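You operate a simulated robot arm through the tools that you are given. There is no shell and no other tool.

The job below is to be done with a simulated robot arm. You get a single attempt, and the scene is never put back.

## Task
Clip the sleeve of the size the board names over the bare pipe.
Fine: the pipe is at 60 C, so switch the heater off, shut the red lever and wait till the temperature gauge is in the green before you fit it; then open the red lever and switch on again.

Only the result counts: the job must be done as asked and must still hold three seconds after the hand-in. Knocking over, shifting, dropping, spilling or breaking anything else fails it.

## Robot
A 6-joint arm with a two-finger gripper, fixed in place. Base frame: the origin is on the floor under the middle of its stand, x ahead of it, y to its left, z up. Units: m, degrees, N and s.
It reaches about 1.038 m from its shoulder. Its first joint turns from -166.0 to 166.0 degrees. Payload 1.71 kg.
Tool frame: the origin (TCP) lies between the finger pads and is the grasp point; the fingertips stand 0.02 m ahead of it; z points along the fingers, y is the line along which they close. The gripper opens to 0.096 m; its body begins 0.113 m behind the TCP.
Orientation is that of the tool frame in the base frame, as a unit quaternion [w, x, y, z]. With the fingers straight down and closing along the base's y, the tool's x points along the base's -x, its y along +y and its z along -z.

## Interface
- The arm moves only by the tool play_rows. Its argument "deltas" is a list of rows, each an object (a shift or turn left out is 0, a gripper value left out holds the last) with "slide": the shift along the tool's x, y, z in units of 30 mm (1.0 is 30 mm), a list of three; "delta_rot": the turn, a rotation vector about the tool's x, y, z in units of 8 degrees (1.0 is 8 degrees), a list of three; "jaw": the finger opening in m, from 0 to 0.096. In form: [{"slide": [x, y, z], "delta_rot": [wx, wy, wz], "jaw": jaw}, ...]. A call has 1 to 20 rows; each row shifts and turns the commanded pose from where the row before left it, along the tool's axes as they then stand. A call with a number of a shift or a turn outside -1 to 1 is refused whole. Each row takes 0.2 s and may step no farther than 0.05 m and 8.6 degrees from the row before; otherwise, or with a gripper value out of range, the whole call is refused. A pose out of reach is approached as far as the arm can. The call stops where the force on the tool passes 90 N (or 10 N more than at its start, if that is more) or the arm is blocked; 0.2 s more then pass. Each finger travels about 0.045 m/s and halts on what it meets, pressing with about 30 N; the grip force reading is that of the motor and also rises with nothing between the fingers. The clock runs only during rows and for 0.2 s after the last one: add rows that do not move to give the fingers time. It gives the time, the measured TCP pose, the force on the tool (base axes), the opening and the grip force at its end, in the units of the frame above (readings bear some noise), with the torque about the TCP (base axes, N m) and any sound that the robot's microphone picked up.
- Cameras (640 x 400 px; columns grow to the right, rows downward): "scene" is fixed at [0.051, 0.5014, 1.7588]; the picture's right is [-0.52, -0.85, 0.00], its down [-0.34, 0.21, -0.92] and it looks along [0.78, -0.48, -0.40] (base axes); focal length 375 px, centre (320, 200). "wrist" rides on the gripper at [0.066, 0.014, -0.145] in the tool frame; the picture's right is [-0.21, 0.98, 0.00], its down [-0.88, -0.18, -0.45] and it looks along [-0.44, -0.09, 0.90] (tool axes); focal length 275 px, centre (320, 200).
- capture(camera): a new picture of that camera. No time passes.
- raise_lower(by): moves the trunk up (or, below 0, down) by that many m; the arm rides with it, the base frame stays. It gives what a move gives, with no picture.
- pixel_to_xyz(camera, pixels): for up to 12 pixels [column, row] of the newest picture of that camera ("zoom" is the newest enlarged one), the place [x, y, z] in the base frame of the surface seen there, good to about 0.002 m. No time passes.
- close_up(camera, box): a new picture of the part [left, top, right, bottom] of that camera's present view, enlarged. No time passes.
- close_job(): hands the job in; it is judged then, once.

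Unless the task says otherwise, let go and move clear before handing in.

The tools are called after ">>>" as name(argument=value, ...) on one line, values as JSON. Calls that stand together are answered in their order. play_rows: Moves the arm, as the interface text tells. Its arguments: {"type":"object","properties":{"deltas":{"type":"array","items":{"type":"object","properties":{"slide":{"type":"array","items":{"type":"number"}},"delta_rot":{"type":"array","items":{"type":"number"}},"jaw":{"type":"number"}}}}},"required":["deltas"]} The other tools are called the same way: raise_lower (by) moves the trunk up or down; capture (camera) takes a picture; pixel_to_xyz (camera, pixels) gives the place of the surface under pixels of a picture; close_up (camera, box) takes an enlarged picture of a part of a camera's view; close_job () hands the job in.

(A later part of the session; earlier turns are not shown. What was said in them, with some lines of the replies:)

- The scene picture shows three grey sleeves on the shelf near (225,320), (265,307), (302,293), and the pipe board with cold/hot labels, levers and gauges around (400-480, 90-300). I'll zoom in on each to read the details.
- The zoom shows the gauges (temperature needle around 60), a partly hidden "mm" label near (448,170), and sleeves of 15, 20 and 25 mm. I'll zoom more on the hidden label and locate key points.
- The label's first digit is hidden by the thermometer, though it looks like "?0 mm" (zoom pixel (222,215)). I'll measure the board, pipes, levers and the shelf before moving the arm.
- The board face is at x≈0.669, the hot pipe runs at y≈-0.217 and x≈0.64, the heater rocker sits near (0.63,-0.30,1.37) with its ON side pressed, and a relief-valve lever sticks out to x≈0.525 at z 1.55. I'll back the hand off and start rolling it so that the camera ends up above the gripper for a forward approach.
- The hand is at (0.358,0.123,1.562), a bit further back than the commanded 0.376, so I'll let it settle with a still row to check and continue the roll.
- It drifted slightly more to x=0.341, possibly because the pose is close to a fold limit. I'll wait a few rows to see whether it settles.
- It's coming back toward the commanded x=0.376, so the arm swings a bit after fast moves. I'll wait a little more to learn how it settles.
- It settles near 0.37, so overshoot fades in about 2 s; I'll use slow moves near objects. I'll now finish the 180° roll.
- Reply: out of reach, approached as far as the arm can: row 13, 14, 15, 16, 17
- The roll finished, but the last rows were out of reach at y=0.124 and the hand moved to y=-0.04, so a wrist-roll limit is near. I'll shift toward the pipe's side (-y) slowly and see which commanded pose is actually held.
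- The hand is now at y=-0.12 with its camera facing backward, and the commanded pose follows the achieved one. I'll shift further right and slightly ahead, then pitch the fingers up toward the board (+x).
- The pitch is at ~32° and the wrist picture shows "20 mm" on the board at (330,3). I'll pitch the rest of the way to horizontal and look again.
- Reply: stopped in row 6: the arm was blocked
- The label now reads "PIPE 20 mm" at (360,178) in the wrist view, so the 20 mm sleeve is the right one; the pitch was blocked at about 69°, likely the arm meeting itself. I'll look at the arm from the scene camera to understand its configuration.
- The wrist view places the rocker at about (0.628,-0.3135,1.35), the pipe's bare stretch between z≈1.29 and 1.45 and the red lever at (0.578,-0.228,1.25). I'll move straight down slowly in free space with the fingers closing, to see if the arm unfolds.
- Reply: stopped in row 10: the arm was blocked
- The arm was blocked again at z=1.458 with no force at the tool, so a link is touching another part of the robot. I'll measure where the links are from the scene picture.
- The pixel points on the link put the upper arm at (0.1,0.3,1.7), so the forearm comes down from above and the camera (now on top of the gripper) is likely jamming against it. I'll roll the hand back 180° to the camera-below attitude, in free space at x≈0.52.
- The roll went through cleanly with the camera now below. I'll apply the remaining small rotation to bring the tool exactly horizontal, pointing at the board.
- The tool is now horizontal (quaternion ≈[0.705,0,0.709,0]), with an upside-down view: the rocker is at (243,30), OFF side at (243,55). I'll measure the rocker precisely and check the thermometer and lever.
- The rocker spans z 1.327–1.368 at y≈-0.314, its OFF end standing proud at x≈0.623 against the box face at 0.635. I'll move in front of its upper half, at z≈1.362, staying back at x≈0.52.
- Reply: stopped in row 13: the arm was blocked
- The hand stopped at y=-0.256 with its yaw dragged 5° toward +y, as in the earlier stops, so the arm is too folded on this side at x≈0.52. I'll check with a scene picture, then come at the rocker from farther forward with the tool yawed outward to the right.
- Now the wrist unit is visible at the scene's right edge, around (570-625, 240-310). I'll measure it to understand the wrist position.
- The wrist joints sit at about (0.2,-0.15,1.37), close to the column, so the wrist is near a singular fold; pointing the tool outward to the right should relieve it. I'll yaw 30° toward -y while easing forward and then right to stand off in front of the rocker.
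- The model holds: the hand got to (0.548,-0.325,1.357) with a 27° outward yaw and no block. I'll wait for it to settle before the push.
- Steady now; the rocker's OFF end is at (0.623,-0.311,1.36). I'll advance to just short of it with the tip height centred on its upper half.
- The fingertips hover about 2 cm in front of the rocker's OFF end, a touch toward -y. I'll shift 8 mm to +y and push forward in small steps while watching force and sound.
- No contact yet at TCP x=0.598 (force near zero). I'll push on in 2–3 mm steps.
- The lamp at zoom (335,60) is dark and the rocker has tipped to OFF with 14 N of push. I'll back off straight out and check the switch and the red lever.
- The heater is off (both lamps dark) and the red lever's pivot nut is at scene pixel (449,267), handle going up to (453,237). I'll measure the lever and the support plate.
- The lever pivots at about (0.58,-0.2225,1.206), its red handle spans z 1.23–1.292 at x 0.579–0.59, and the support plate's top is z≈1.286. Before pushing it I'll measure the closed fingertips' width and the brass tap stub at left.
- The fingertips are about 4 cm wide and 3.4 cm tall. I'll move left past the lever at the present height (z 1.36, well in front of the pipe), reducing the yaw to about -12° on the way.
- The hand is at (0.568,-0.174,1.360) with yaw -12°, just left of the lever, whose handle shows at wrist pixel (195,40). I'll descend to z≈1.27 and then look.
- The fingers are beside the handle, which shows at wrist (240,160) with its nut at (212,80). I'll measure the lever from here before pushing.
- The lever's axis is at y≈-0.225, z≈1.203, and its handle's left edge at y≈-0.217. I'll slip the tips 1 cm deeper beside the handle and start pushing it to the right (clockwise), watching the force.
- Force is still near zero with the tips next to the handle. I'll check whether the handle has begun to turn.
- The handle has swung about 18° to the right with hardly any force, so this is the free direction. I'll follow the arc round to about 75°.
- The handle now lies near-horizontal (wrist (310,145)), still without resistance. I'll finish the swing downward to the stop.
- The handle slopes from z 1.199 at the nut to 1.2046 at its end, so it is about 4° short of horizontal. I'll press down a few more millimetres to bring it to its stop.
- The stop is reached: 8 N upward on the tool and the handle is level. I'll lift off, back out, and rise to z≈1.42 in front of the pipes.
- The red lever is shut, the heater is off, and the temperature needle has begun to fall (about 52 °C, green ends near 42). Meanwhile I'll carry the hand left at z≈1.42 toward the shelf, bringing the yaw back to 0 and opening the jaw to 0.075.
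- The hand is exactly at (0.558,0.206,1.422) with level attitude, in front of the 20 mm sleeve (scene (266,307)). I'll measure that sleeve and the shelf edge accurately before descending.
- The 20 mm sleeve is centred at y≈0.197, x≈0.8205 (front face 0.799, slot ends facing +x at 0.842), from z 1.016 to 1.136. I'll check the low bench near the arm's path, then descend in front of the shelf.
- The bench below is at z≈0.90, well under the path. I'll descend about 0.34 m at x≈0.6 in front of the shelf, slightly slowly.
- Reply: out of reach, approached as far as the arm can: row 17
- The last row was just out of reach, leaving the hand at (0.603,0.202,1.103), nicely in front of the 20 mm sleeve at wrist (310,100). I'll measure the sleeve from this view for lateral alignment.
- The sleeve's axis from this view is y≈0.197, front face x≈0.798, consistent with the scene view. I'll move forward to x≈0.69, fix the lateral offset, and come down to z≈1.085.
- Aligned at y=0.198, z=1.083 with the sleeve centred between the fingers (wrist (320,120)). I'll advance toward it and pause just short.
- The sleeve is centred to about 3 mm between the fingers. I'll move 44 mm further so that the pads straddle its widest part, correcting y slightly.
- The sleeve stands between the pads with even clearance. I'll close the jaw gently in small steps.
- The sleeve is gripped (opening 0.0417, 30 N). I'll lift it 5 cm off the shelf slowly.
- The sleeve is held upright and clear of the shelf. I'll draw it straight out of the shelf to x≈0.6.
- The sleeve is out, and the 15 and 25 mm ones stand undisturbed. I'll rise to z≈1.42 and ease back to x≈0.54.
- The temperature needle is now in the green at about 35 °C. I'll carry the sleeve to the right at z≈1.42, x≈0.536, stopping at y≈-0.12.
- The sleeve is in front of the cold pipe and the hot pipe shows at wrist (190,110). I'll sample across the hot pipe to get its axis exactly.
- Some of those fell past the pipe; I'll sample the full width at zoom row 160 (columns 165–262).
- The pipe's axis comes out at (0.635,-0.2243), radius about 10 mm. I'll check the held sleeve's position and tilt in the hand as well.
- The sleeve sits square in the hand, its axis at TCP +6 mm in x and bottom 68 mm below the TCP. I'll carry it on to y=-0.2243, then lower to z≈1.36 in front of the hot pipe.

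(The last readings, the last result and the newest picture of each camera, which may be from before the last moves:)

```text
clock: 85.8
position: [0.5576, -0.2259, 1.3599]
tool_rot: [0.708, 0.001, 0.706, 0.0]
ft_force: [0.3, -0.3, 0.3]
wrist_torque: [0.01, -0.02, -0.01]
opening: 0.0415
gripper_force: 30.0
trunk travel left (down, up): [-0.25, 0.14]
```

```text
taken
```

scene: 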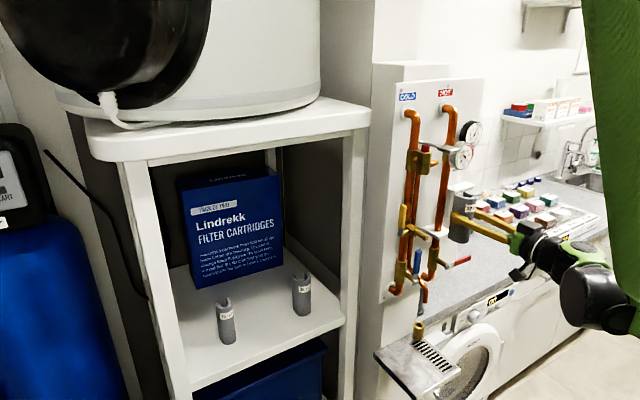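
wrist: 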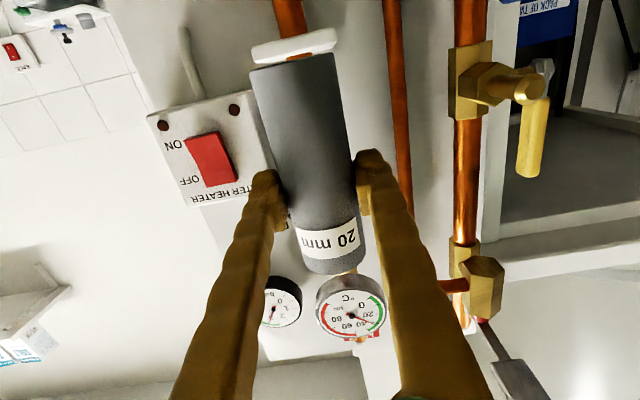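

In position in front of the pipe at (0.558,-0.226,1.360). I'll wait briefly to settle, and check the thermometer and the sleeve-plate clearance.

>>> play_rows(deltas=[{"slide": [0, 0, 0]}, {"slide": [0, 0, 0]}, {"slide": [0, 0, 0]}, {"slide": [0, 0, 0]}, {"slide": [0, 0, 0]}])

>>> close_up(camera="scene", box=[445, 130, 485, 175])

>>> close_up(camera="scene", box=[420, 160, 500, 260])

>>> close_up(camera="wrist", box=[220, 10, 400, 130])

```text
clock: 87.0
position: [0.5564, -0.2247, 1.3603]
tool_rot: [0.708, 0.0, 0.707, 0.0]
ft_force: [-0.1, -0.6, -0.4]
wrist_torque: [0.02, -0.01, 0.05]
opening: 0.0417
gripper_force: 30.0
trunk travel left (down, up): [-0.25, 0.14]
```

```text
8.89 times, centred on (465, 152) of scene
```

zoom: 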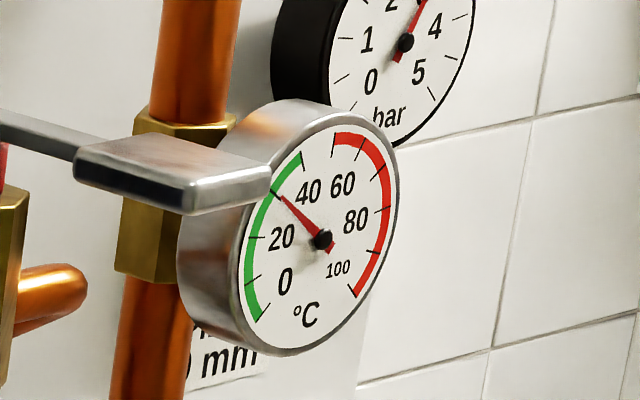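

```text
4.00 times, centred on (460, 210) of scene
```

zoom: 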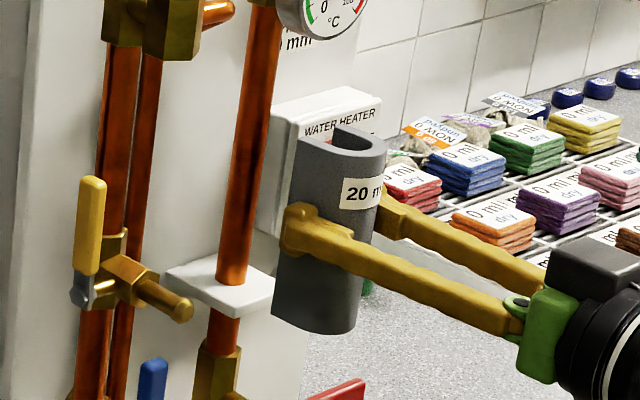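

```text
3.33 times, centred on (310, 70) of wrist
```

zoom: 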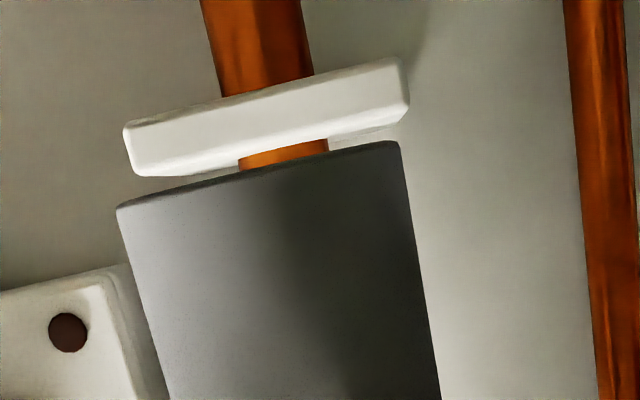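

The temperature reads about 32 °C, inside the green band, and the sleeve's bottom is ~5 mm above the plate (wrist zoom (260,160)). I'll push it forward slowly toward the pipe.

>>> play_rows(deltas=[{"slide": [0, 0, 0.2]}, {"slide": [0, 0, 0.2]}, {"slide": [0, 0, 0.2]}, {"slide": [0, 0, 0.2]}, {"slide": [0, 0, 0.2]}, {"slide": [0, 0, 0.2]}, {"slide": [0, 0, 0.15]}, {"slide": [0, 0, 0]}, {"slide": [0, 0, 0]}])

>>> close_up(camera="scene", box=[420, 160, 500, 260])

>>> close_up(camera="wrist", box=[220, 10, 400, 300])

```text
clock: 89.0
position: [0.5963, -0.2249, 1.3607]
tool_rot: [0.707, 0.001, 0.707, 0.0]
ft_force: [0.6, 0.4, 0.7]
wrist_torque: [-0.01, 0.0, -0.07]
opening: 0.0413
gripper_force: 30.0
trunk travel left (down, up): [-0.25, 0.14]
```

```text
4.00 times, centred on (460, 210) of scene
```

zoom: 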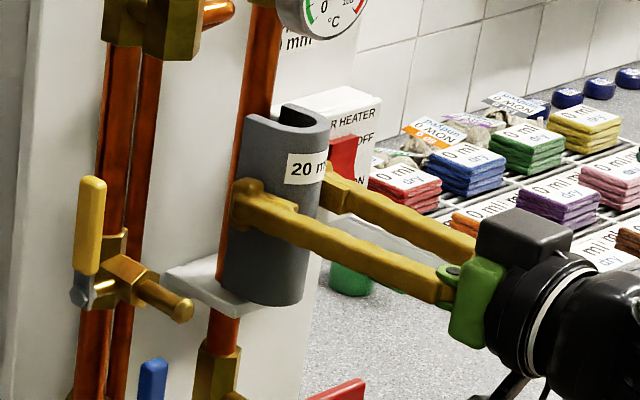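

```text
1.38 times, centred on (310, 155) of wrist
```

zoom: 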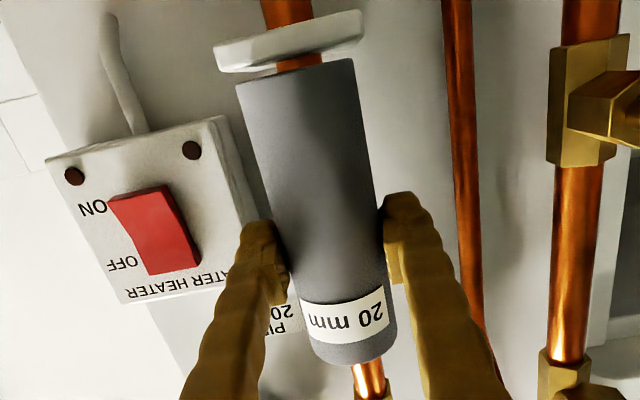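

No contact yet at x=0.596 with the slot mouth at the pipe. I'll continue in 3 mm steps and watch the force.

>>> play_rows(deltas=[{"slide": [0, 0, 0.1]}, {"slide": [0, 0, 0.1]}, {"slide": [0, 0, 0.1]}, {"slide": [0, 0, 0.1]}, {"slide": [0, 0, 0]}])

```text
clock: 90.2
position: [0.6074, -0.2256, 1.3606]
tool_rot: [0.707, 0.001, 0.707, 0.0]
ft_force: [0.1, 0.6, -0.8]
wrist_torque: [0.02, 0.01, -0.04]
opening: 0.0416
gripper_force: 30.1
trunk travel left (down, up): [-0.25, 0.14]
```

Still free at x=0.607. I'll go on in the same small steps.

>>> play_rows(deltas=[{"slide": [0, 0, 0.1]}, {"slide": [0, 0, 0.1]}, {"slide": [0, 0, 0.1]}, {"slide": [0, 0, 0]}])

>>> close_up(camera="scene", box=[430, 170, 480, 250])

```text
clock: 91.2
position: [0.6178, -0.2248, 1.3615]
tool_rot: [0.708, 0.001, 0.706, 0.0]
ft_force: [-0.4, -0.7, -1.0]
wrist_torque: [0.01, -0.03, -0.01]
opening: 0.0415
gripper_force: 30.2
trunk travel left (down, up): [-0.25, 0.14]
```

```text
5.00 times, centred on (455, 210) of scene
```

zoom: 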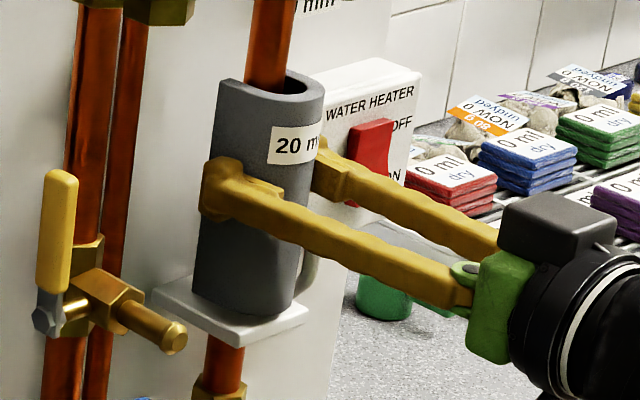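

The sleeve is sliding over the pipe freely, with the pipe visible inside it at zoom (265,60). I'll push the remaining ~12 mm until it seats against the pipe.

>>> play_rows(deltas=[{"slide": [0, 0, 0.1]}, {"slide": [0, 0, 0.1]}, {"slide": [0, 0, 0.1]}, {"slide": [0, 0, 0]}, {"slide": [0, 0, 0]}])

>>> close_up(camera="scene", box=[430, 170, 480, 250])

```text
clock: 92.4
position: [0.6264, -0.2253, 1.3603]
tool_rot: [0.708, 0.001, 0.706, 0.0]
ft_force: [-0.4, -0.5, -0.6]
wrist_torque: [0.0, -0.03, -0.03]
opening: 0.0414
gripper_force: 30.1
trunk travel left (down, up): [-0.25, 0.14]
```

```text
5.00 times, centred on (455, 210) of scene
```

zoom: 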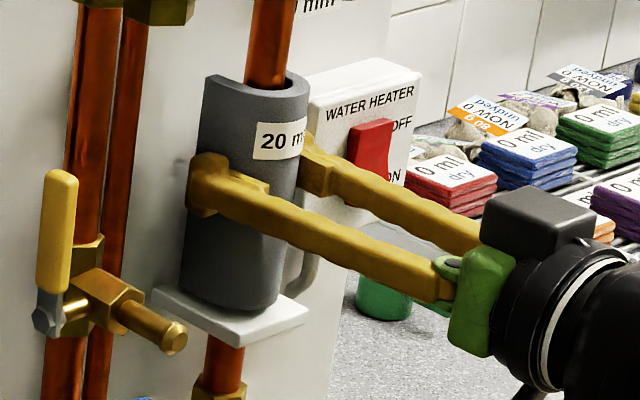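

Still no contact force at x=0.626. I'll advance a few more millimetres in 2 mm steps until it seats.

>>> play_rows(deltas=[{"slide": [0, 0, 0.067]}, {"slide": [0, 0, 0.067]}, {"slide": [0, 0, 0]}, {"slide": [0, 0, 0]}])

>>> close_up(camera="scene", box=[430, 170, 480, 250])

>>> close_up(camera="wrist", box=[220, 10, 400, 300])

```text
clock: 93.4
position: [0.6302, -0.2244, 1.3605]
tool_rot: [0.708, 0.001, 0.707, 0.0]
ft_force: [-3.1, -0.5, -0.7]
wrist_torque: [-0.04, 0.15, 0.01]
opening: 0.0417
gripper_force: 29.9
trunk travel left (down, up): [-0.25, 0.14]
```

```text
5.00 times, centred on (455, 210) of scene
```

zoom: 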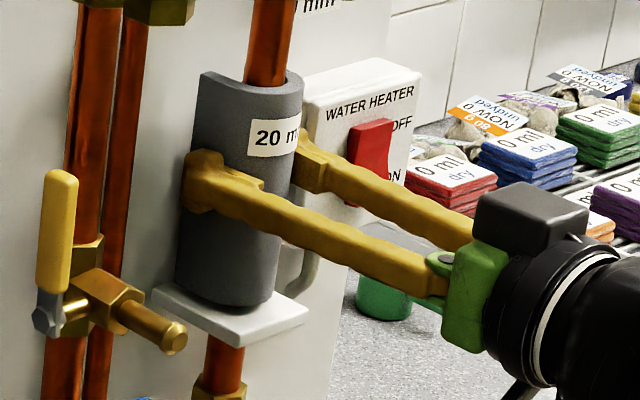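

```text
1.38 times, centred on (310, 155) of wrist
```

zoom: 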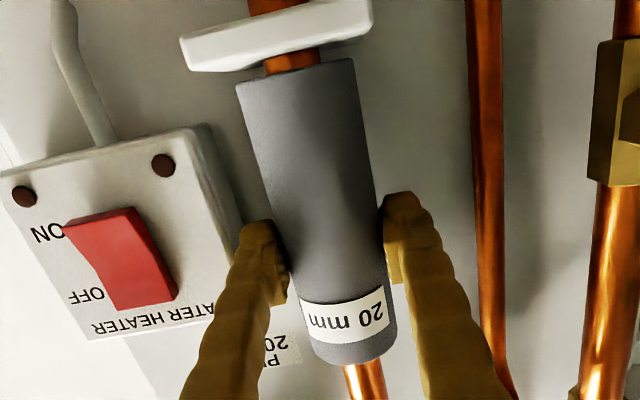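

A 3 N back-force shows the sleeve has reached the pipe at x=0.630. I'll press 2 mm more to clip it fully home and check for a response.

>>> play_rows(deltas=[{"slide": [0, 0, 0.05]}, {"slide": [0, 0, 0.05]}, {"slide": [0, 0, 0]}])

```text
clock: 94.2
position: [0.631, -0.2271, 1.3622]
tool_rot: [0.708, 0.001, 0.706, 0.0]
ft_force: [-14.2, 0.7, -5.8]
wrist_torque: [0.0, 0.39, 0.0]
opening: 0.0413
gripper_force: 29.7
trunk travel left (down, up): [-0.25, 0.14]
```

The back-force rose to 14 N, consistent with the pipe fully inside against the sleeve's back wall. I'll ease the push off slightly and lower the sleeve gently to the plate.

>>> play_rows(deltas=[{"slide": [0, 0, -0.05]}, {"slide": [0.05, 0, 0]}, {"slide": [0.05, 0, 0]}, {"slide": [0, 0, 0]}, {"slide": [0, 0, 0]}])

```text
clock: 95.4
position: [0.6313, -0.2245, 1.3573]
tool_rot: [0.708, 0.001, 0.706, 0.0]
ft_force: [-9.8, -0.4, 2.3]
wrist_torque: [-0.03, -0.02, -0.04]
opening: 0.0415
gripper_force: 30.3
trunk travel left (down, up): [-0.25, 0.14]
```

>>> play_rows(deltas=[{"slide": [0.04, 0, -0.02]}, {"slide": [0.04, 0, 0]}, {"slide": [0, 0, 0]}, {"slide": [0, 0, 0]}])

>>> close_up(camera="scene", box=[430, 170, 480, 250])

>>> close_up(camera="wrist", box=[220, 0, 400, 120])

```text
clock: 96.4
position: [0.6322, -0.2257, 1.3564]
tool_rot: [0.707, 0.001, 0.707, -0.001]
ft_force: [-10.4, 0.9, 6.0]
wrist_torque: [-0.01, -0.06, -0.02]
opening: 0.0415
gripper_force: 29.8
trunk travel left (down, up): [-0.25, 0.14]
```

```text
5.00 times, centred on (455, 210) of scene
```

zoom: 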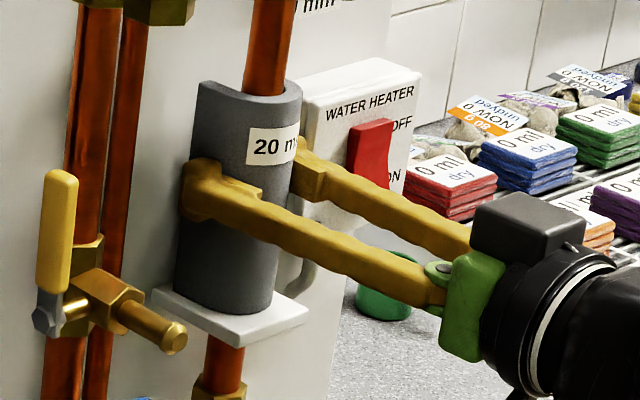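

```text
3.33 times, centred on (310, 60) of wrist
```

zoom: 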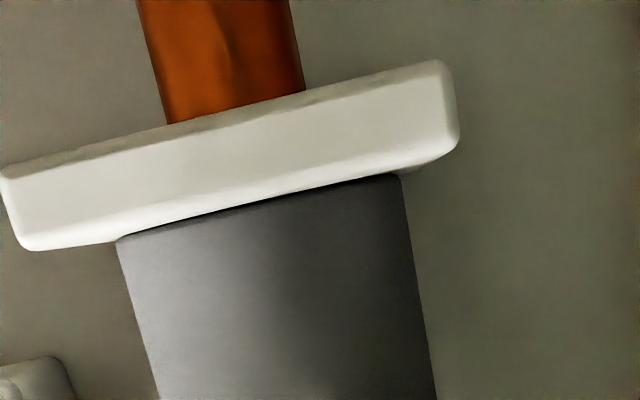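

The sleeve's bottom edge meets the plate (wrist zoom (260,200)) with a light 6 N support force. I'll relax the push and open the jaw only to 0.055, so the right finger stays off the heater box.

>>> play_rows(deltas=[{"slide": [-0.02, 0, -0.03]}, {"slide": [0, 0, 0]}, {"jaw": 0.044}, {"jaw": 0.047}, {"jaw": 0.05}, {"jaw": 0.053}, {"jaw": 0.055}, {"jaw": 0.055}, {"jaw": 0.055}])

>>> close_up(camera="scene", box=[430, 170, 480, 250])

>>> close_up(camera="wrist", box=[220, 0, 400, 280])

```text
clock: 98.4
position: [0.6308, -0.2254, 1.3574]
tool_rot: [0.708, 0.001, 0.706, 0.0]
ft_force: [-0.1, 0.1, -0.3]
wrist_torque: [-0.01, 0.02, -0.01]
opening: 0.0547
gripper_force: 0.1
trunk travel left (down, up): [-0.25, 0.14]
```

```text
5.00 times, centred on (455, 210) of scene
```

zoom: 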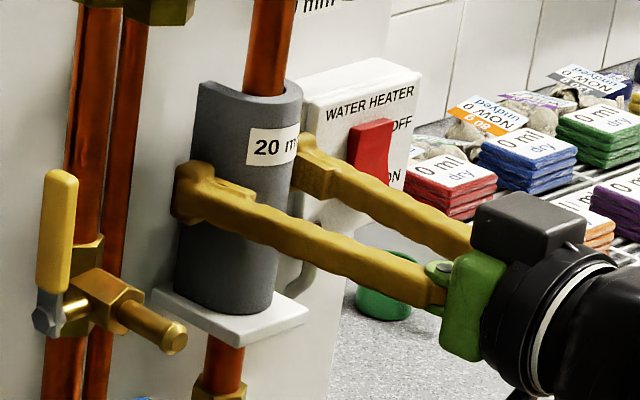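

```text
1.43 times, centred on (310, 140) of wrist
```

zoom: 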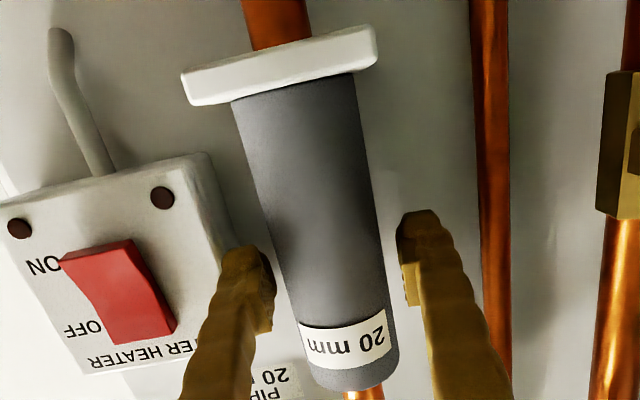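

The sleeve stays on the pipe with both pads clear. I'll back the hand straight out.

>>> play_rows(deltas=[{"slide": [0, 0, -0.15]}, {"slide": [0, 0, -0.25]}, {"slide": [0, 0, -0.3]}, {"slide": [0, 0, -0.4]}, {"slide": [0, 0, -0.4]}, {"slide": [0, 0, -0.4]}, {"slide": [0, 0, -0.3]}, {"slide": [0, 0, 0]}, {"slide": [0, 0, 0]}, {"slide": [0, 0, 0]}])

>>> close_up(camera="scene", box=[430, 170, 480, 250])

>>> capture(camera="wrist")

```text
clock: 100.6
position: [0.5656, -0.2251, 1.3562]
tool_rot: [0.708, 0.0, 0.706, 0.0]
ft_force: [0.5, 0.6, -0.2]
wrist_torque: [0.05, 0.01, 0.03]
opening: 0.055
gripper_force: 0.1
trunk travel left (down, up): [-0.25, 0.14]
```

```text
5.00 times, centred on (455, 210) of scene
```

zoom: 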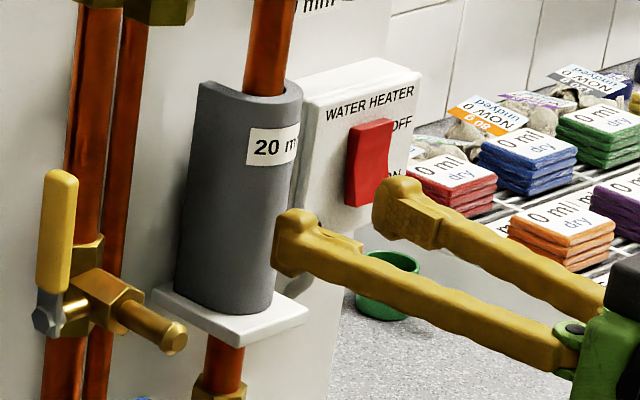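

```text
taken
```

wrist: 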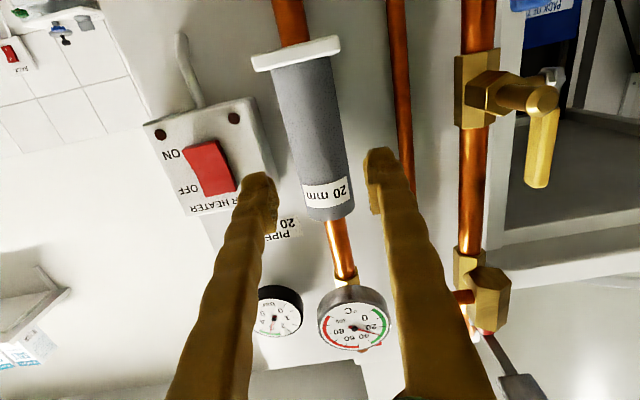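

The sleeve sits upright around the pipe above the plate. I'll measure its front and top to verify seating depth before moving to the lever.

>>> pixel_to_xyz(camera="wrist", pixels=[[290, 80], [305, 80], [320, 80], [300, 130], [315, 130], [330, 130], [310, 195], [325, 195], [343, 190], [320, 215], [300, 68], [335, 50]])

>>> close_up(camera="scene", box=[438, 180, 462, 205])

```text
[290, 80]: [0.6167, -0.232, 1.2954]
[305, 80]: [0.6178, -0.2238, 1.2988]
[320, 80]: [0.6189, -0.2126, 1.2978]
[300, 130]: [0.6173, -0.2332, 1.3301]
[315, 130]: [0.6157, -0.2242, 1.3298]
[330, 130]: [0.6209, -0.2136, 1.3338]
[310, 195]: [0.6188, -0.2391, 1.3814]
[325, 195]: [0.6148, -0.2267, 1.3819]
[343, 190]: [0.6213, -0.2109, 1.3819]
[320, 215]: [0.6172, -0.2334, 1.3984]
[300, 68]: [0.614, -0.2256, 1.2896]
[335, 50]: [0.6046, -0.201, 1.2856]
```

```text
16.00 times, centred on (450, 192) of scene
```

zoom: 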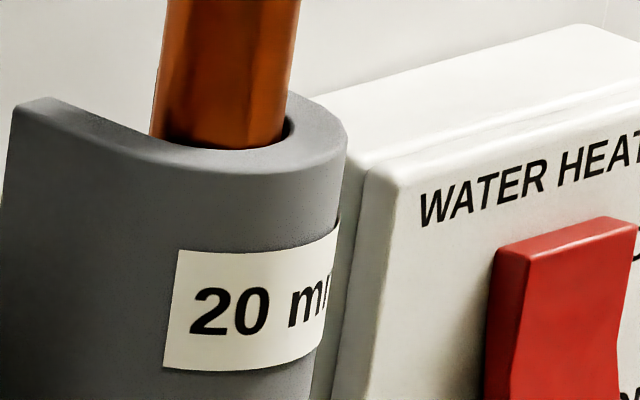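

The front of the sleeve is at x≈0.6155 and the pipe lies against its back wall at zoom (220,140), so it's fully home. Now for the red lever: I'll close the fingers, turn 15° outward and move to y≈-0.285, still above and in front of the handle.

>>> play_rows(deltas=[{"slide": [0, -0.335, -0.107], "delta_rot": [0.3125, 0, 0], "jaw": 0.0}, {"slide": [0, -0.34, -0.09], "delta_rot": [0.3125, 0, 0]}, {"slide": [0, -0.343, -0.077], "delta_rot": [0.3125, 0, 0]}, {"slide": [0, -0.347, -0.06], "delta_rot": [0.3125, 0, 0]}, {"slide": [0, -0.35, -0.047], "delta_rot": [0.3125, 0, 0]}, {"slide": [0, -0.35, -0.03], "delta_rot": [0.3125, 0, 0]}, {"slide": [0, 0, 0]}, {"slide": [0, 0, 0]}, {"slide": [0, 0, 0]}, {"slide": [0, 0, 0]}])

>>> capture(camera="scene")

```text
clock: 102.8
position: [0.546, -0.285, 1.3559]
tool_rot: [0.702, 0.092, 0.7, -0.092]
ft_force: [-0.4, 0.5, 0.8]
wrist_torque: [-0.04, 0.0, 0.02]
opening: 0.0
gripper_force: 29.3
trunk travel left (down, up): [-0.25, 0.14]
```

```text
taken
```

scene: 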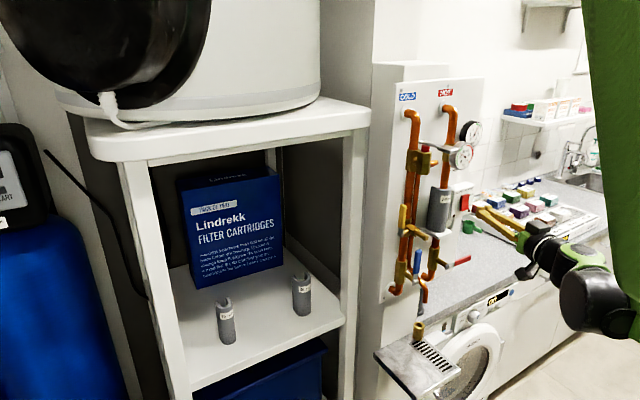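

The hand is at (0.546,-0.285,1.356), above and in front of the level handle. To avoid the low-reach limit I'll lower the trunk by 0.1 m, which leaves the fingers (z≈1.256) still above the handle.

>>> raise_lower(by=-0.1)

>>> capture(camera="wrist")

```text
clock: 104.1
position: [0.5445, -0.2855, 1.2566]
tool_rot: [0.701, 0.093, 0.701, -0.093]
ft_force: [0.2, -0.6, -0.8]
wrist_torque: [-0.03, 0.0, -0.01]
opening: 0.0001
gripper_force: 29.9
trunk travel left (down, up): [-0.15, 0.24]
```

```text
taken
```

wrist: 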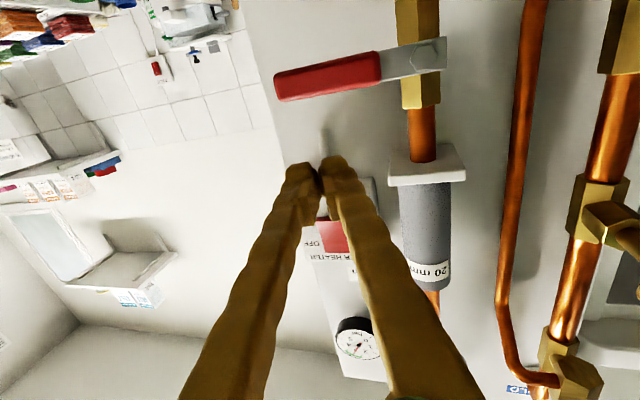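

The trunk move worked and the lever is seen at wrist (330,80), just ahead and below. I'll pass down in front of it (tips at x≈0.56) to below the handle.

>>> play_rows(deltas=[{"slide": [0.3, 0, -0.13]}, {"slide": [0.5, 0, 0]}, {"slide": [0.5, 0, 0]}, {"slide": [0.5, 0, 0]}, {"slide": [0.5, 0, 0]}, {"slide": [0.5, 0, 0]}, {"slide": [0.4, 0, 0]}, {"slide": [0, 0, 0]}, {"slide": [0, 0, 0]}, {"slide": [0, 0, 0]}])

>>> capture(camera="wrist")

>>> close_up(camera="scene", box=[410, 210, 510, 300])

```text
clock: 106.3
position: [0.5408, -0.2856, 1.1601]
tool_rot: [0.702, 0.093, 0.7, -0.092]
ft_force: [0.2, -0.6, 0.2]
wrist_torque: [0.0, -0.01, -0.03]
opening: 0.0
gripper_force: 29.5
trunk travel left (down, up): [-0.15, 0.24]
```

```text
taken
```

wrist: 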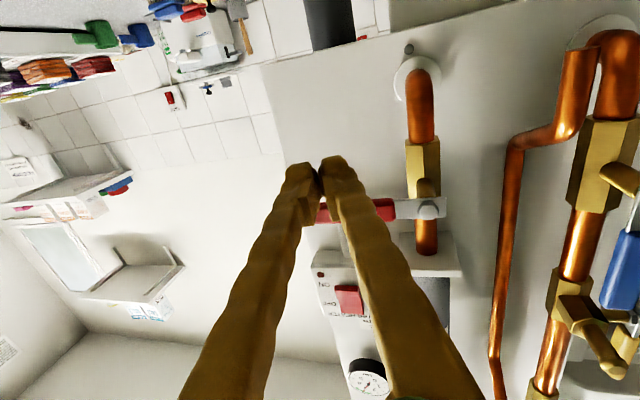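

```text
4.44 times, centred on (460, 255) of scene
```

zoom: 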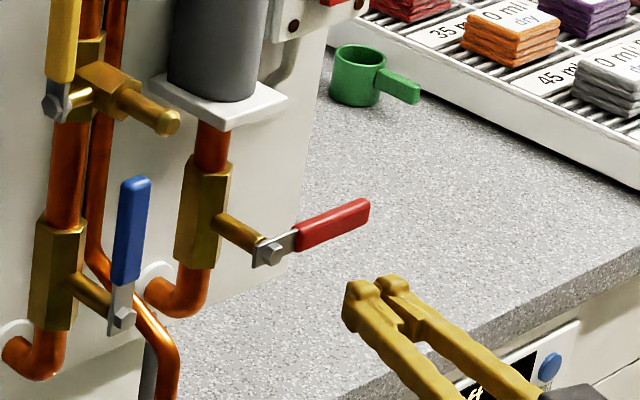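

The fingers are now below the level of the handle. I'll go forward under it (tips to x≈0.597) and raise to touch its underside.

>>> play_rows(deltas=[{"slide": [0, 0.134, 0.39]}, {"slide": [0, 0.134, 0.39]}, {"slide": [0, 0.134, 0.39]}, {"slide": [0, 0, 0]}, {"slide": [0, 0, 0]}, {"slide": [-0.2, 0, 0]}, {"slide": [-0.2, 0, 0]}, {"slide": [-0.2, 0, 0]}, {"slide": [0, 0, 0]}])

>>> capture(camera="wrist")

>>> close_up(camera="scene", box=[410, 210, 510, 300])

```text
clock: 108.3
position: [0.5783, -0.2823, 1.1784]
tool_rot: [0.702, 0.093, 0.7, -0.092]
ft_force: [-0.3, -0.1, 0.0]
wrist_torque: [0.0, -0.03, 0.02]
opening: 0.0001
gripper_force: 29.3
trunk travel left (down, up): [-0.15, 0.24]
```

```text
taken
```

wrist: 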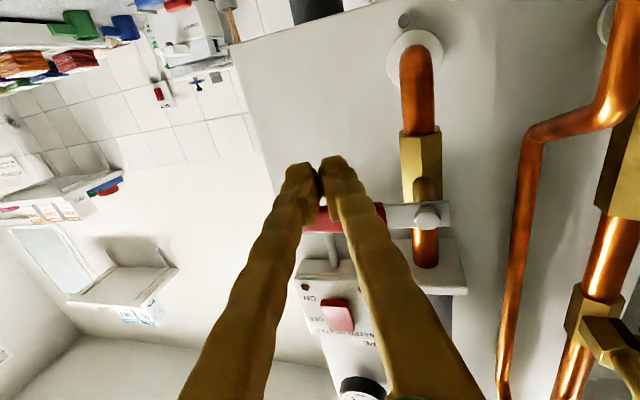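

```text
4.44 times, centred on (460, 255) of scene
```

zoom: 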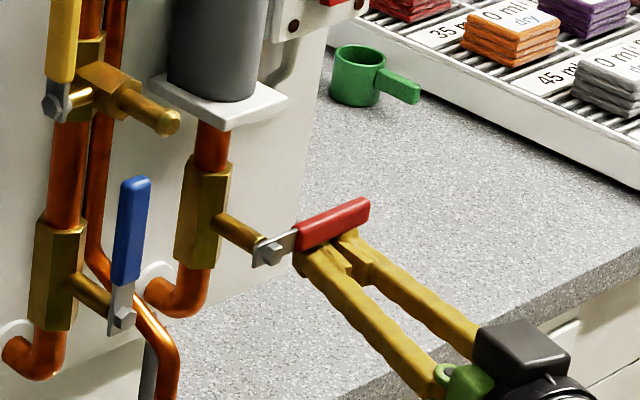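

Fingertips are right under the handle (scene zoom (325,250)). I'll push it up along the arc back toward vertical.

>>> play_rows(deltas=[{"slide": [-0.177, -0.048, 0.013]}, {"slide": [-0.177, -0.048, 0.013]}, {"slide": [-0.177, -0.048, 0.013]}, {"slide": [-0.173, -0.008, 0.002]}, {"slide": [-0.173, -0.008, 0.002]}, {"slide": [-0.173, -0.008, 0.002]}, {"slide": [-0.179, 0.041, -0.011]}, {"slide": [-0.179, 0.041, -0.011]}, {"slide": [-0.179, 0.041, -0.011]}, {"slide": [0, 0, 0]}])

>>> capture(camera="wrist")

>>> close_up(camera="scene", box=[410, 210, 510, 300])

```text
clock: 110.5
position: [0.5784, -0.284, 1.2264]
tool_rot: [0.701, 0.093, 0.701, -0.092]
ft_force: [-0.2, -1.5, -0.1]
wrist_torque: [0.01, -0.03, 0.01]
opening: 0.0
gripper_force: 29.6
trunk travel left (down, up): [-0.15, 0.24]
```

```text
taken
```

wrist: 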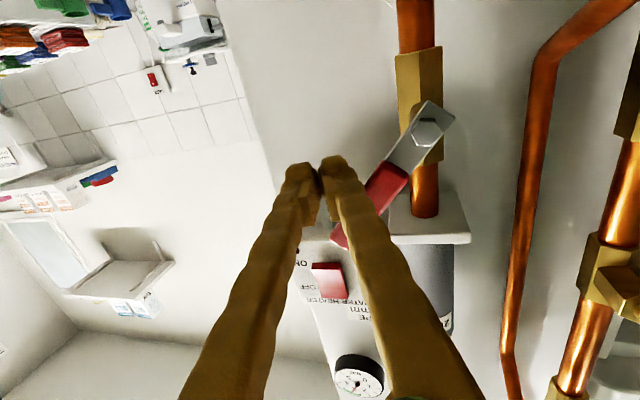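

```text
4.44 times, centred on (460, 255) of scene
```

zoom: 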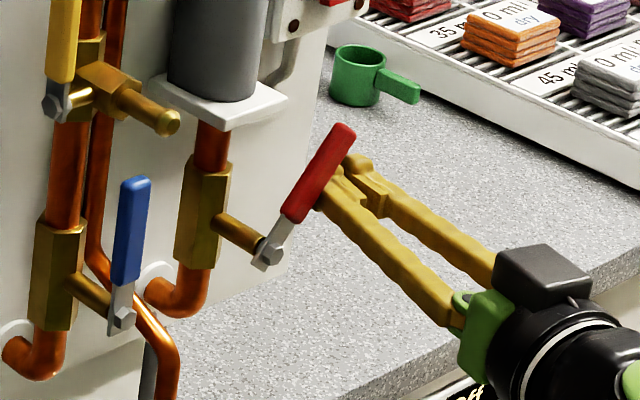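

The handle has swung up to about 45–50°. I'll follow the rest of the arc to vertical.

>>> play_rows(deltas=[{"slide": [-0.162, 0.085, -0.023]}, {"slide": [-0.162, 0.085, -0.023]}, {"slide": [-0.162, 0.085, -0.023]}, {"slide": [-0.134, 0.122, -0.033]}, {"slide": [-0.134, 0.122, -0.033]}, {"slide": [-0.134, 0.122, -0.033]}, {"slide": [-0.097, 0.151, -0.041]}, {"slide": [-0.097, 0.151, -0.041]}, {"slide": [-0.097, 0.151, -0.041]}, {"slide": [0, 0, 0]}, {"slide": [0, 0, 0]}])

>>> capture(camera="wrist")

>>> close_up(camera="scene", box=[410, 210, 510, 300])

```text
clock: 112.9
position: [0.5775, -0.2521, 1.2606]
tool_rot: [0.701, 0.094, 0.701, -0.094]
ft_force: [-3.4, -19.0, -3.6]
wrist_torque: [-0.21, 0.02, 0.02]
opening: 0.0001
gripper_force: 29.5
trunk travel left (down, up): [-0.15, 0.24]
```

```text
taken
```

wrist: 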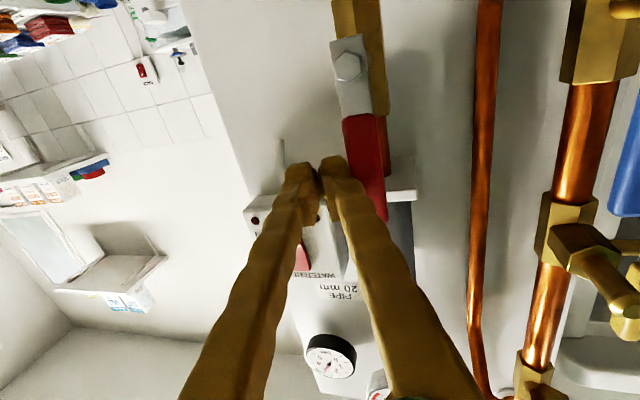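

```text
4.44 times, centred on (460, 255) of scene
```

zoom: 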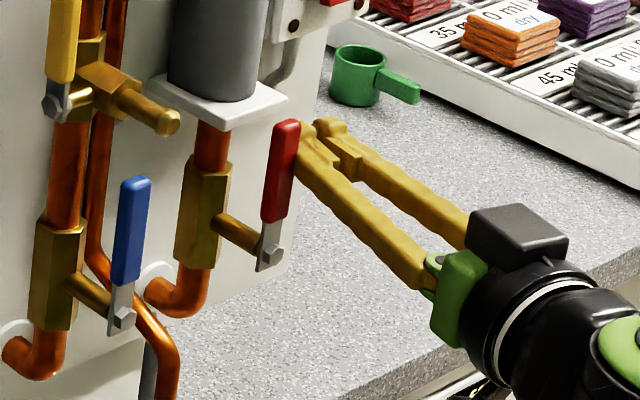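

The handle is upright against its stop (19 N). I'll back off sideways and out, then check its angle.

>>> play_rows(deltas=[{"slide": [0, -0.25, 0.065]}, {"slide": [0, -0.25, 0.065]}, {"slide": [0, -0.25, 0.065]}, {"slide": [0, -0.13, -0.483]}, {"slide": [0, -0.13, -0.483]}, {"slide": [0, 0, 0]}, {"slide": [0, 0, 0]}, {"slide": [0, 0, 0]}])

>>> capture(camera="wrist")

>>> close_up(camera="scene", box=[410, 210, 480, 290])

```text
clock: 114.7
position: [0.5496, -0.2737, 1.2631]
tool_rot: [0.702, 0.092, 0.7, -0.091]
ft_force: [0.9, 0.4, -0.7]
wrist_torque: [0.0, -0.02, -0.03]
opening: 0.0001
gripper_force: 29.3
trunk travel left (down, up): [-0.15, 0.24]
```

```text
taken
```

wrist: 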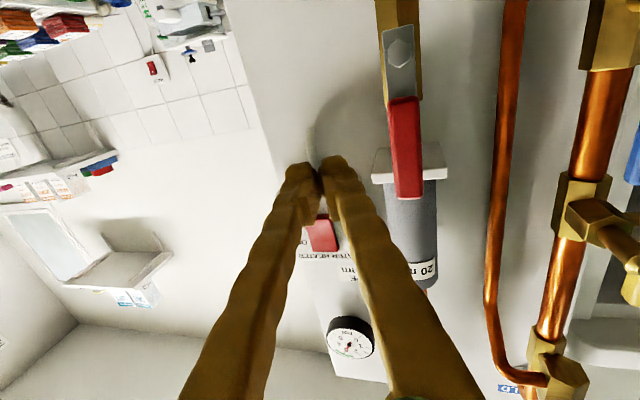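

```text
5.00 times, centred on (445, 250) of scene
```

zoom: 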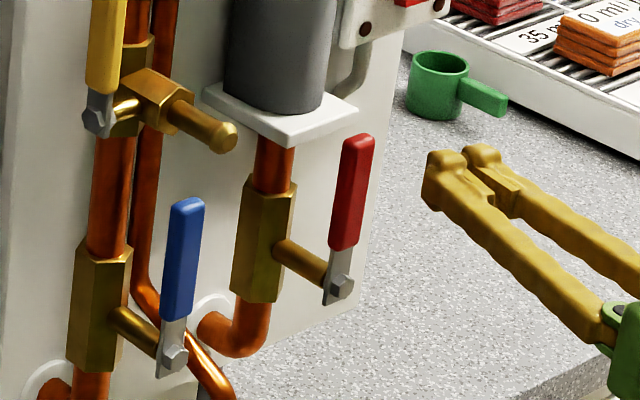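

>>> pixel_to_xyz(camera="wrist", pixels=[[399, 48], [402, 80], [404, 110], [405, 140], [407, 170], [409, 190]])

>>> pixel_to_xyz(camera="scene", pixels=[[464, 192], [465, 198], [465, 204], [464, 208], [461, 209]])

>>> close_up(camera="scene", box=[425, 160, 485, 215])

```text
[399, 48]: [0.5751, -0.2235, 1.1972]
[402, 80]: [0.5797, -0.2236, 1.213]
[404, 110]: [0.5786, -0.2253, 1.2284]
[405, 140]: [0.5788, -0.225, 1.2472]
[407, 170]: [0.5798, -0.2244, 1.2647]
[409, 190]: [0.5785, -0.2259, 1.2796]
```

```text
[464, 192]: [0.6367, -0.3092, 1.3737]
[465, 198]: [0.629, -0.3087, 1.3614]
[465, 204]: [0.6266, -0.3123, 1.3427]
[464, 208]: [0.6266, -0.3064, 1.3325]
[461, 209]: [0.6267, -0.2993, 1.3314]
```

```text
7.27 times, centred on (455, 188) of scene
```

zoom: 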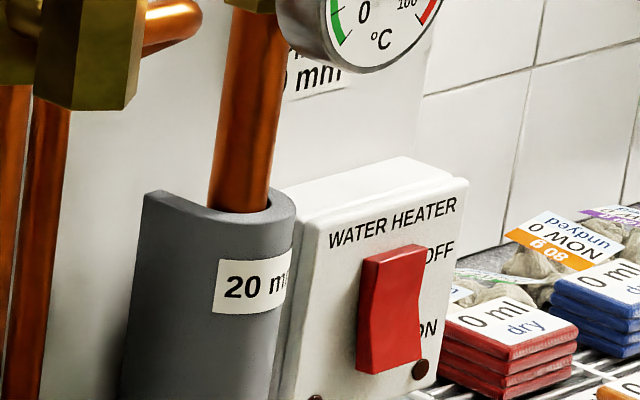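

The lever is upright (y -0.2235 to -0.226 along its length) — open as at the start. Next I'll move to stand off in front of the rocker's lower (ON) half at z≈1.331.

>>> play_rows(deltas=[{"slide": [-0.378, -0.177, 0.1625]}, {"slide": [-0.378, -0.177, 0.1625]}, {"slide": [-0.378, -0.177, 0.1625]}, {"slide": [-0.378, -0.177, 0.1625]}, {"slide": [-0.378, -0.177, 0.1625]}, {"slide": [-0.378, -0.177, 0.1625]}, {"slide": [0, 0, 0]}, {"slide": [0, 0, 0]}, {"slide": [0, 0, 0]}, {"slide": [0, 0, 0]}, {"slide": [0, 0, 0]}])

>>> capture(camera="wrist")

>>> close_up(camera="wrist", box=[240, 100, 420, 260])

```text
clock: 117.1
position: [0.5691, -0.3113, 1.3307]
tool_rot: [0.702, 0.094, 0.7, -0.093]
ft_force: [0.0, -0.5, -0.4]
wrist_torque: [0.0, 0.04, 0.03]
opening: 0.0001
gripper_force: 29.2
trunk travel left (down, up): [-0.15, 0.24]
```

```text
taken
```

wrist: 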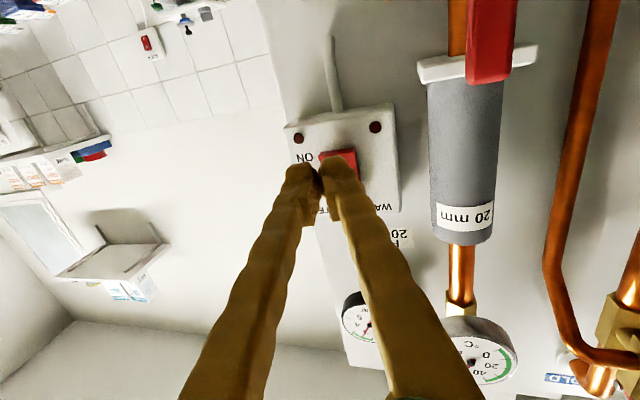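

```text
2.50 times, centred on (330, 180) of wrist
```

zoom: 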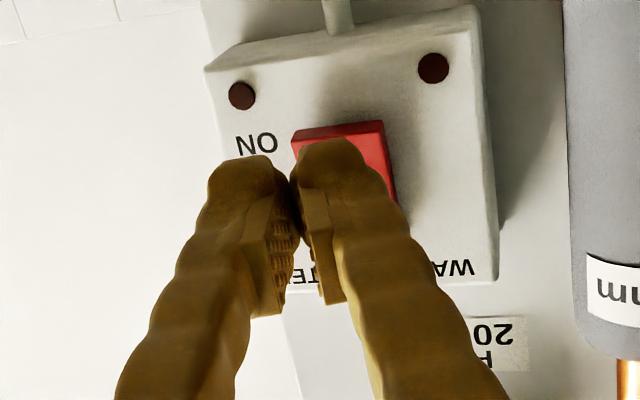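

The fingers are lined up with the ON end (the red edge at zoom (340,130)). I'll push forward in 3 mm steps.

>>> play_rows(deltas=[{"slide": [0, 0.026, 0.0966]}, {"slide": [0, 0.026, 0.0966]}, {"slide": [0, 0.026, 0.0966]}, {"slide": [0, 0.026, 0.0966]}, {"slide": [0, 0.026, 0.0966]}, {"slide": [0, 0.026, 0.0966]}, {"slide": [0, 0.026, 0.0966]}, {"slide": [0, 0.026, 0.0966]}, {"slide": [0, 0, 0]}, {"slide": [0, 0, 0]}])

>>> close_up(camera="wrist", box=[240, 60, 440, 260])

```text
clock: 119.3
position: [0.5924, -0.3109, 1.3299]
tool_rot: [0.702, 0.093, 0.7, -0.093]
ft_force: [0.2, 0.0, 0.5]
wrist_torque: [0.02, 0.01, -0.04]
opening: 0.0003
gripper_force: 28.7
trunk travel left (down, up): [-0.15, 0.24]
```

```text
2.00 times, centred on (340, 160) of wrist
```

zoom: 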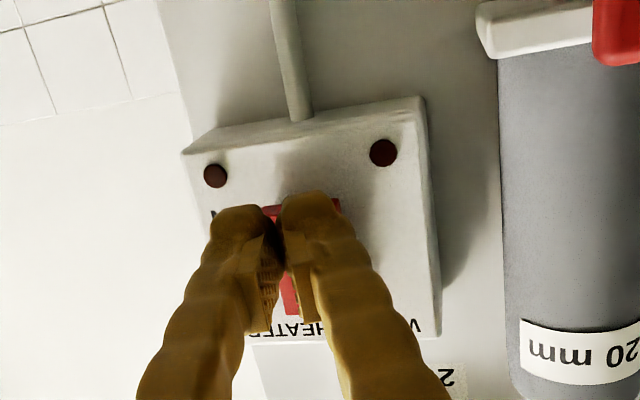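

No contact yet; the tips cover the ON half. I'll continue pushing.

>>> play_rows(deltas=[{"slide": [0, 0.026, 0.0966]}, {"slide": [0, 0.026, 0.0966]}, {"slide": [0, 0.026, 0.0966]}, {"slide": [0, 0.026, 0.0966]}, {"slide": [0, 0, 0]}, {"slide": [0, 0, 0]}])

>>> close_up(camera="wrist", box=[240, 60, 440, 260])

```text
clock: 120.7
position: [0.6047, -0.3103, 1.3297]
tool_rot: [0.702, 0.092, 0.7, -0.092]
ft_force: [0.6, -0.3, 0.7]
wrist_torque: [-0.04, 0.03, 0.03]
opening: 0.0
gripper_force: 29.0
trunk travel left (down, up): [-0.15, 0.24]
```

```text
2.00 times, centred on (340, 160) of wrist
```

zoom: 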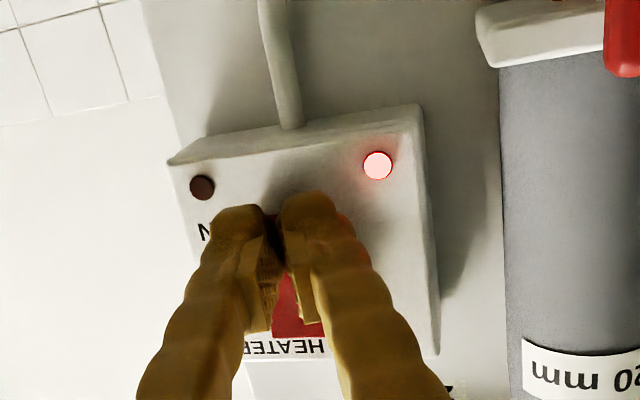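

The lamp at zoom (378,165) is lit: the heater is on again. I'll back off straight out.

>>> play_rows(deltas=[{"slide": [0, -0.052, -0.193]}, {"slide": [0, -0.078, -0.29]}, {"slide": [0, -0.078, -0.29]}, {"slide": [0, -0.078, -0.29]}, {"slide": [0, -0.078, -0.29]}, {"slide": [0, 0, 0]}, {"slide": [0, 0, 0]}, {"slide": [0, 0, 0]}])

>>> capture(camera="scene")

>>> close_up(camera="scene", box=[400, 100, 490, 290])

>>> close_up(camera="scene", box=[425, 130, 485, 215])

>>> capture(camera="wrist")

```text
clock: 122.5
position: [0.5629, -0.3103, 1.3283]
tool_rot: [0.702, 0.094, 0.7, -0.093]
ft_force: [-0.3, 0.9, -0.8]
wrist_torque: [0.02, -0.01, 0.01]
opening: 0.0
gripper_force: 29.6
trunk travel left (down, up): [-0.15, 0.24]
```

```text
taken
```

scene: 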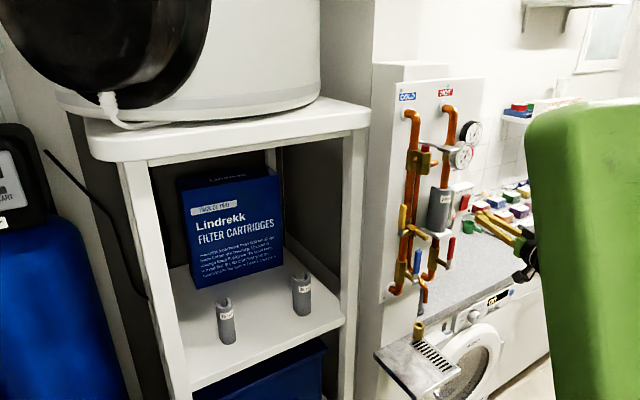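

```text
2.11 times, centred on (445, 195) of scene
```

zoom: 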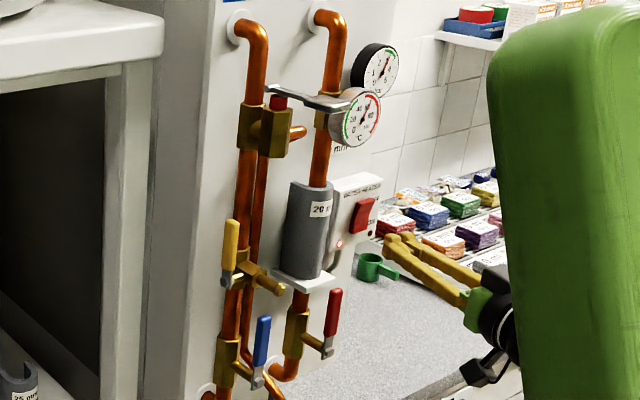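

```text
4.71 times, centred on (455, 172) of scene
```

zoom: 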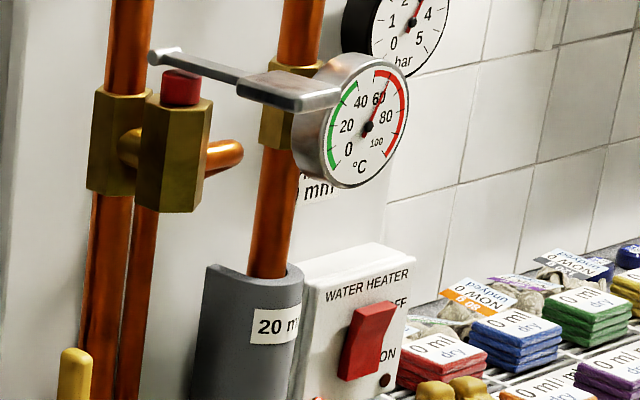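

```text
taken
```

wrist: 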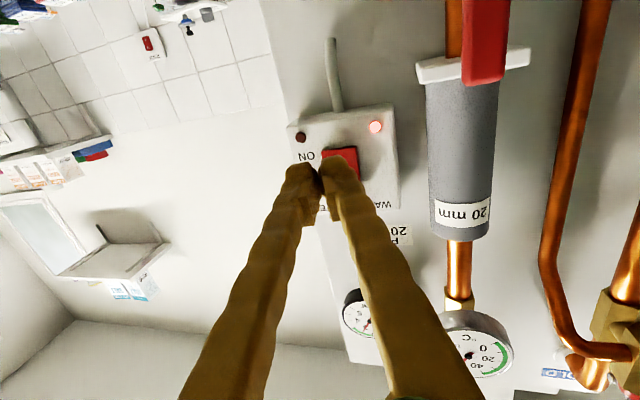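

Everything reads as wanted: lamp lit, red lever upright, the gauge back near 60 °C, the 20 mm sleeve seated on the plate, and the other sleeves still standing at (227,322) and (302,295). I'll draw the hand back a little further and do a final check of the sleeve and lever.

>>> play_rows(deltas=[{"slide": [0, -0.03, -0.25]}, {"slide": [0, -0.03, -0.25]}, {"slide": [0, 0, 0]}, {"slide": [0, 0, 0]}, {"slide": [0, 0, 0]}, {"slide": [0, 0, 0]}, {"slide": [0, 0, 0]}])

>>> capture(camera="wrist")

>>> pixel_to_xyz(camera="wrist", pixels=[[445, 120], [460, 120], [475, 120], [445, 200], [460, 205], [475, 205], [480, 20], [478, 60]])

>>> close_up(camera="scene", box=[425, 180, 475, 280])

```text
clock: 124.1
position: [0.5479, -0.3085, 1.3288]
tool_rot: [0.701, 0.093, 0.701, -0.093]
ft_force: [-0.3, -0.2, -0.9]
wrist_torque: [-0.01, 0.0, -0.01]
opening: 0.0
gripper_force: 28.8
trunk travel left (down, up): [-0.15, 0.24]
```

```text
taken
```

wrist: 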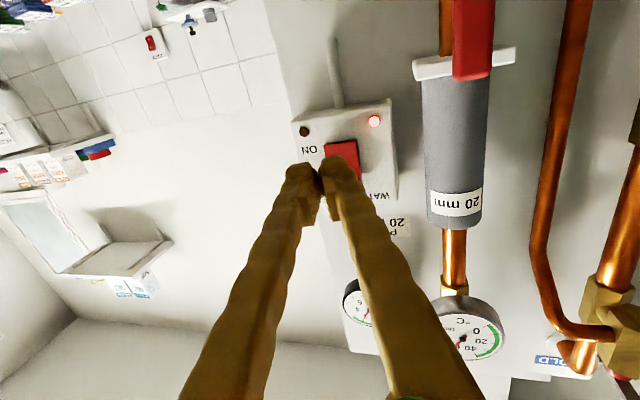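

```text
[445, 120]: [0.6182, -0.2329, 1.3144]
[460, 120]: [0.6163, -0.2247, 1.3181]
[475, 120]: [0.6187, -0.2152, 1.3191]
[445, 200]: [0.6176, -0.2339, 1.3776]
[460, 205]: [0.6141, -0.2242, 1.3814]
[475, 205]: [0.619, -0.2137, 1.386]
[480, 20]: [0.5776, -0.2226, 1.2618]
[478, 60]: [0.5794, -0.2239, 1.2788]
```

```text
4.00 times, centred on (450, 230) of scene
```

zoom: 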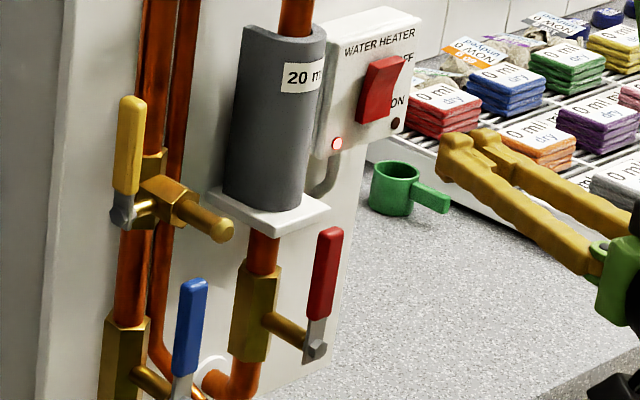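

The sleeve is unmoved (front at x≈0.615, centred at y≈-0.2245), the lever is upright, the heater lamp is lit, and the hand is clear with nothing held. I'm handing the job in.

>>> close_job()

```text
The job is handed in.
```

The 20 mm sleeve, the size the board names, is clipped over the bare hot pipe and rests on the support plate. The job is handed in. No verdict came back, so I can't say whether it passed.

- **Before fitting:** I switched the heater off first, then shut the red lever. I fitted the sleeve at about 32 °C on the gauge, well inside the green band.
- **Fit:** The pipe lies against the sleeve's back wall. When I let go and backed off, the sleeve stayed in place.
- **After fitting:** I opened the red lever to its stop and then switched the heater on. The lamp is lit and the gauge has risen to about 60 °C.
- **Surroundings:** The 15 mm and 25 mm sleeves are still standing on the shelf, and nothing else was knocked or moved that I could see. I lowered the trunk 0.1 m to reach the lever and left it there. The hand is empty and clear of the board.
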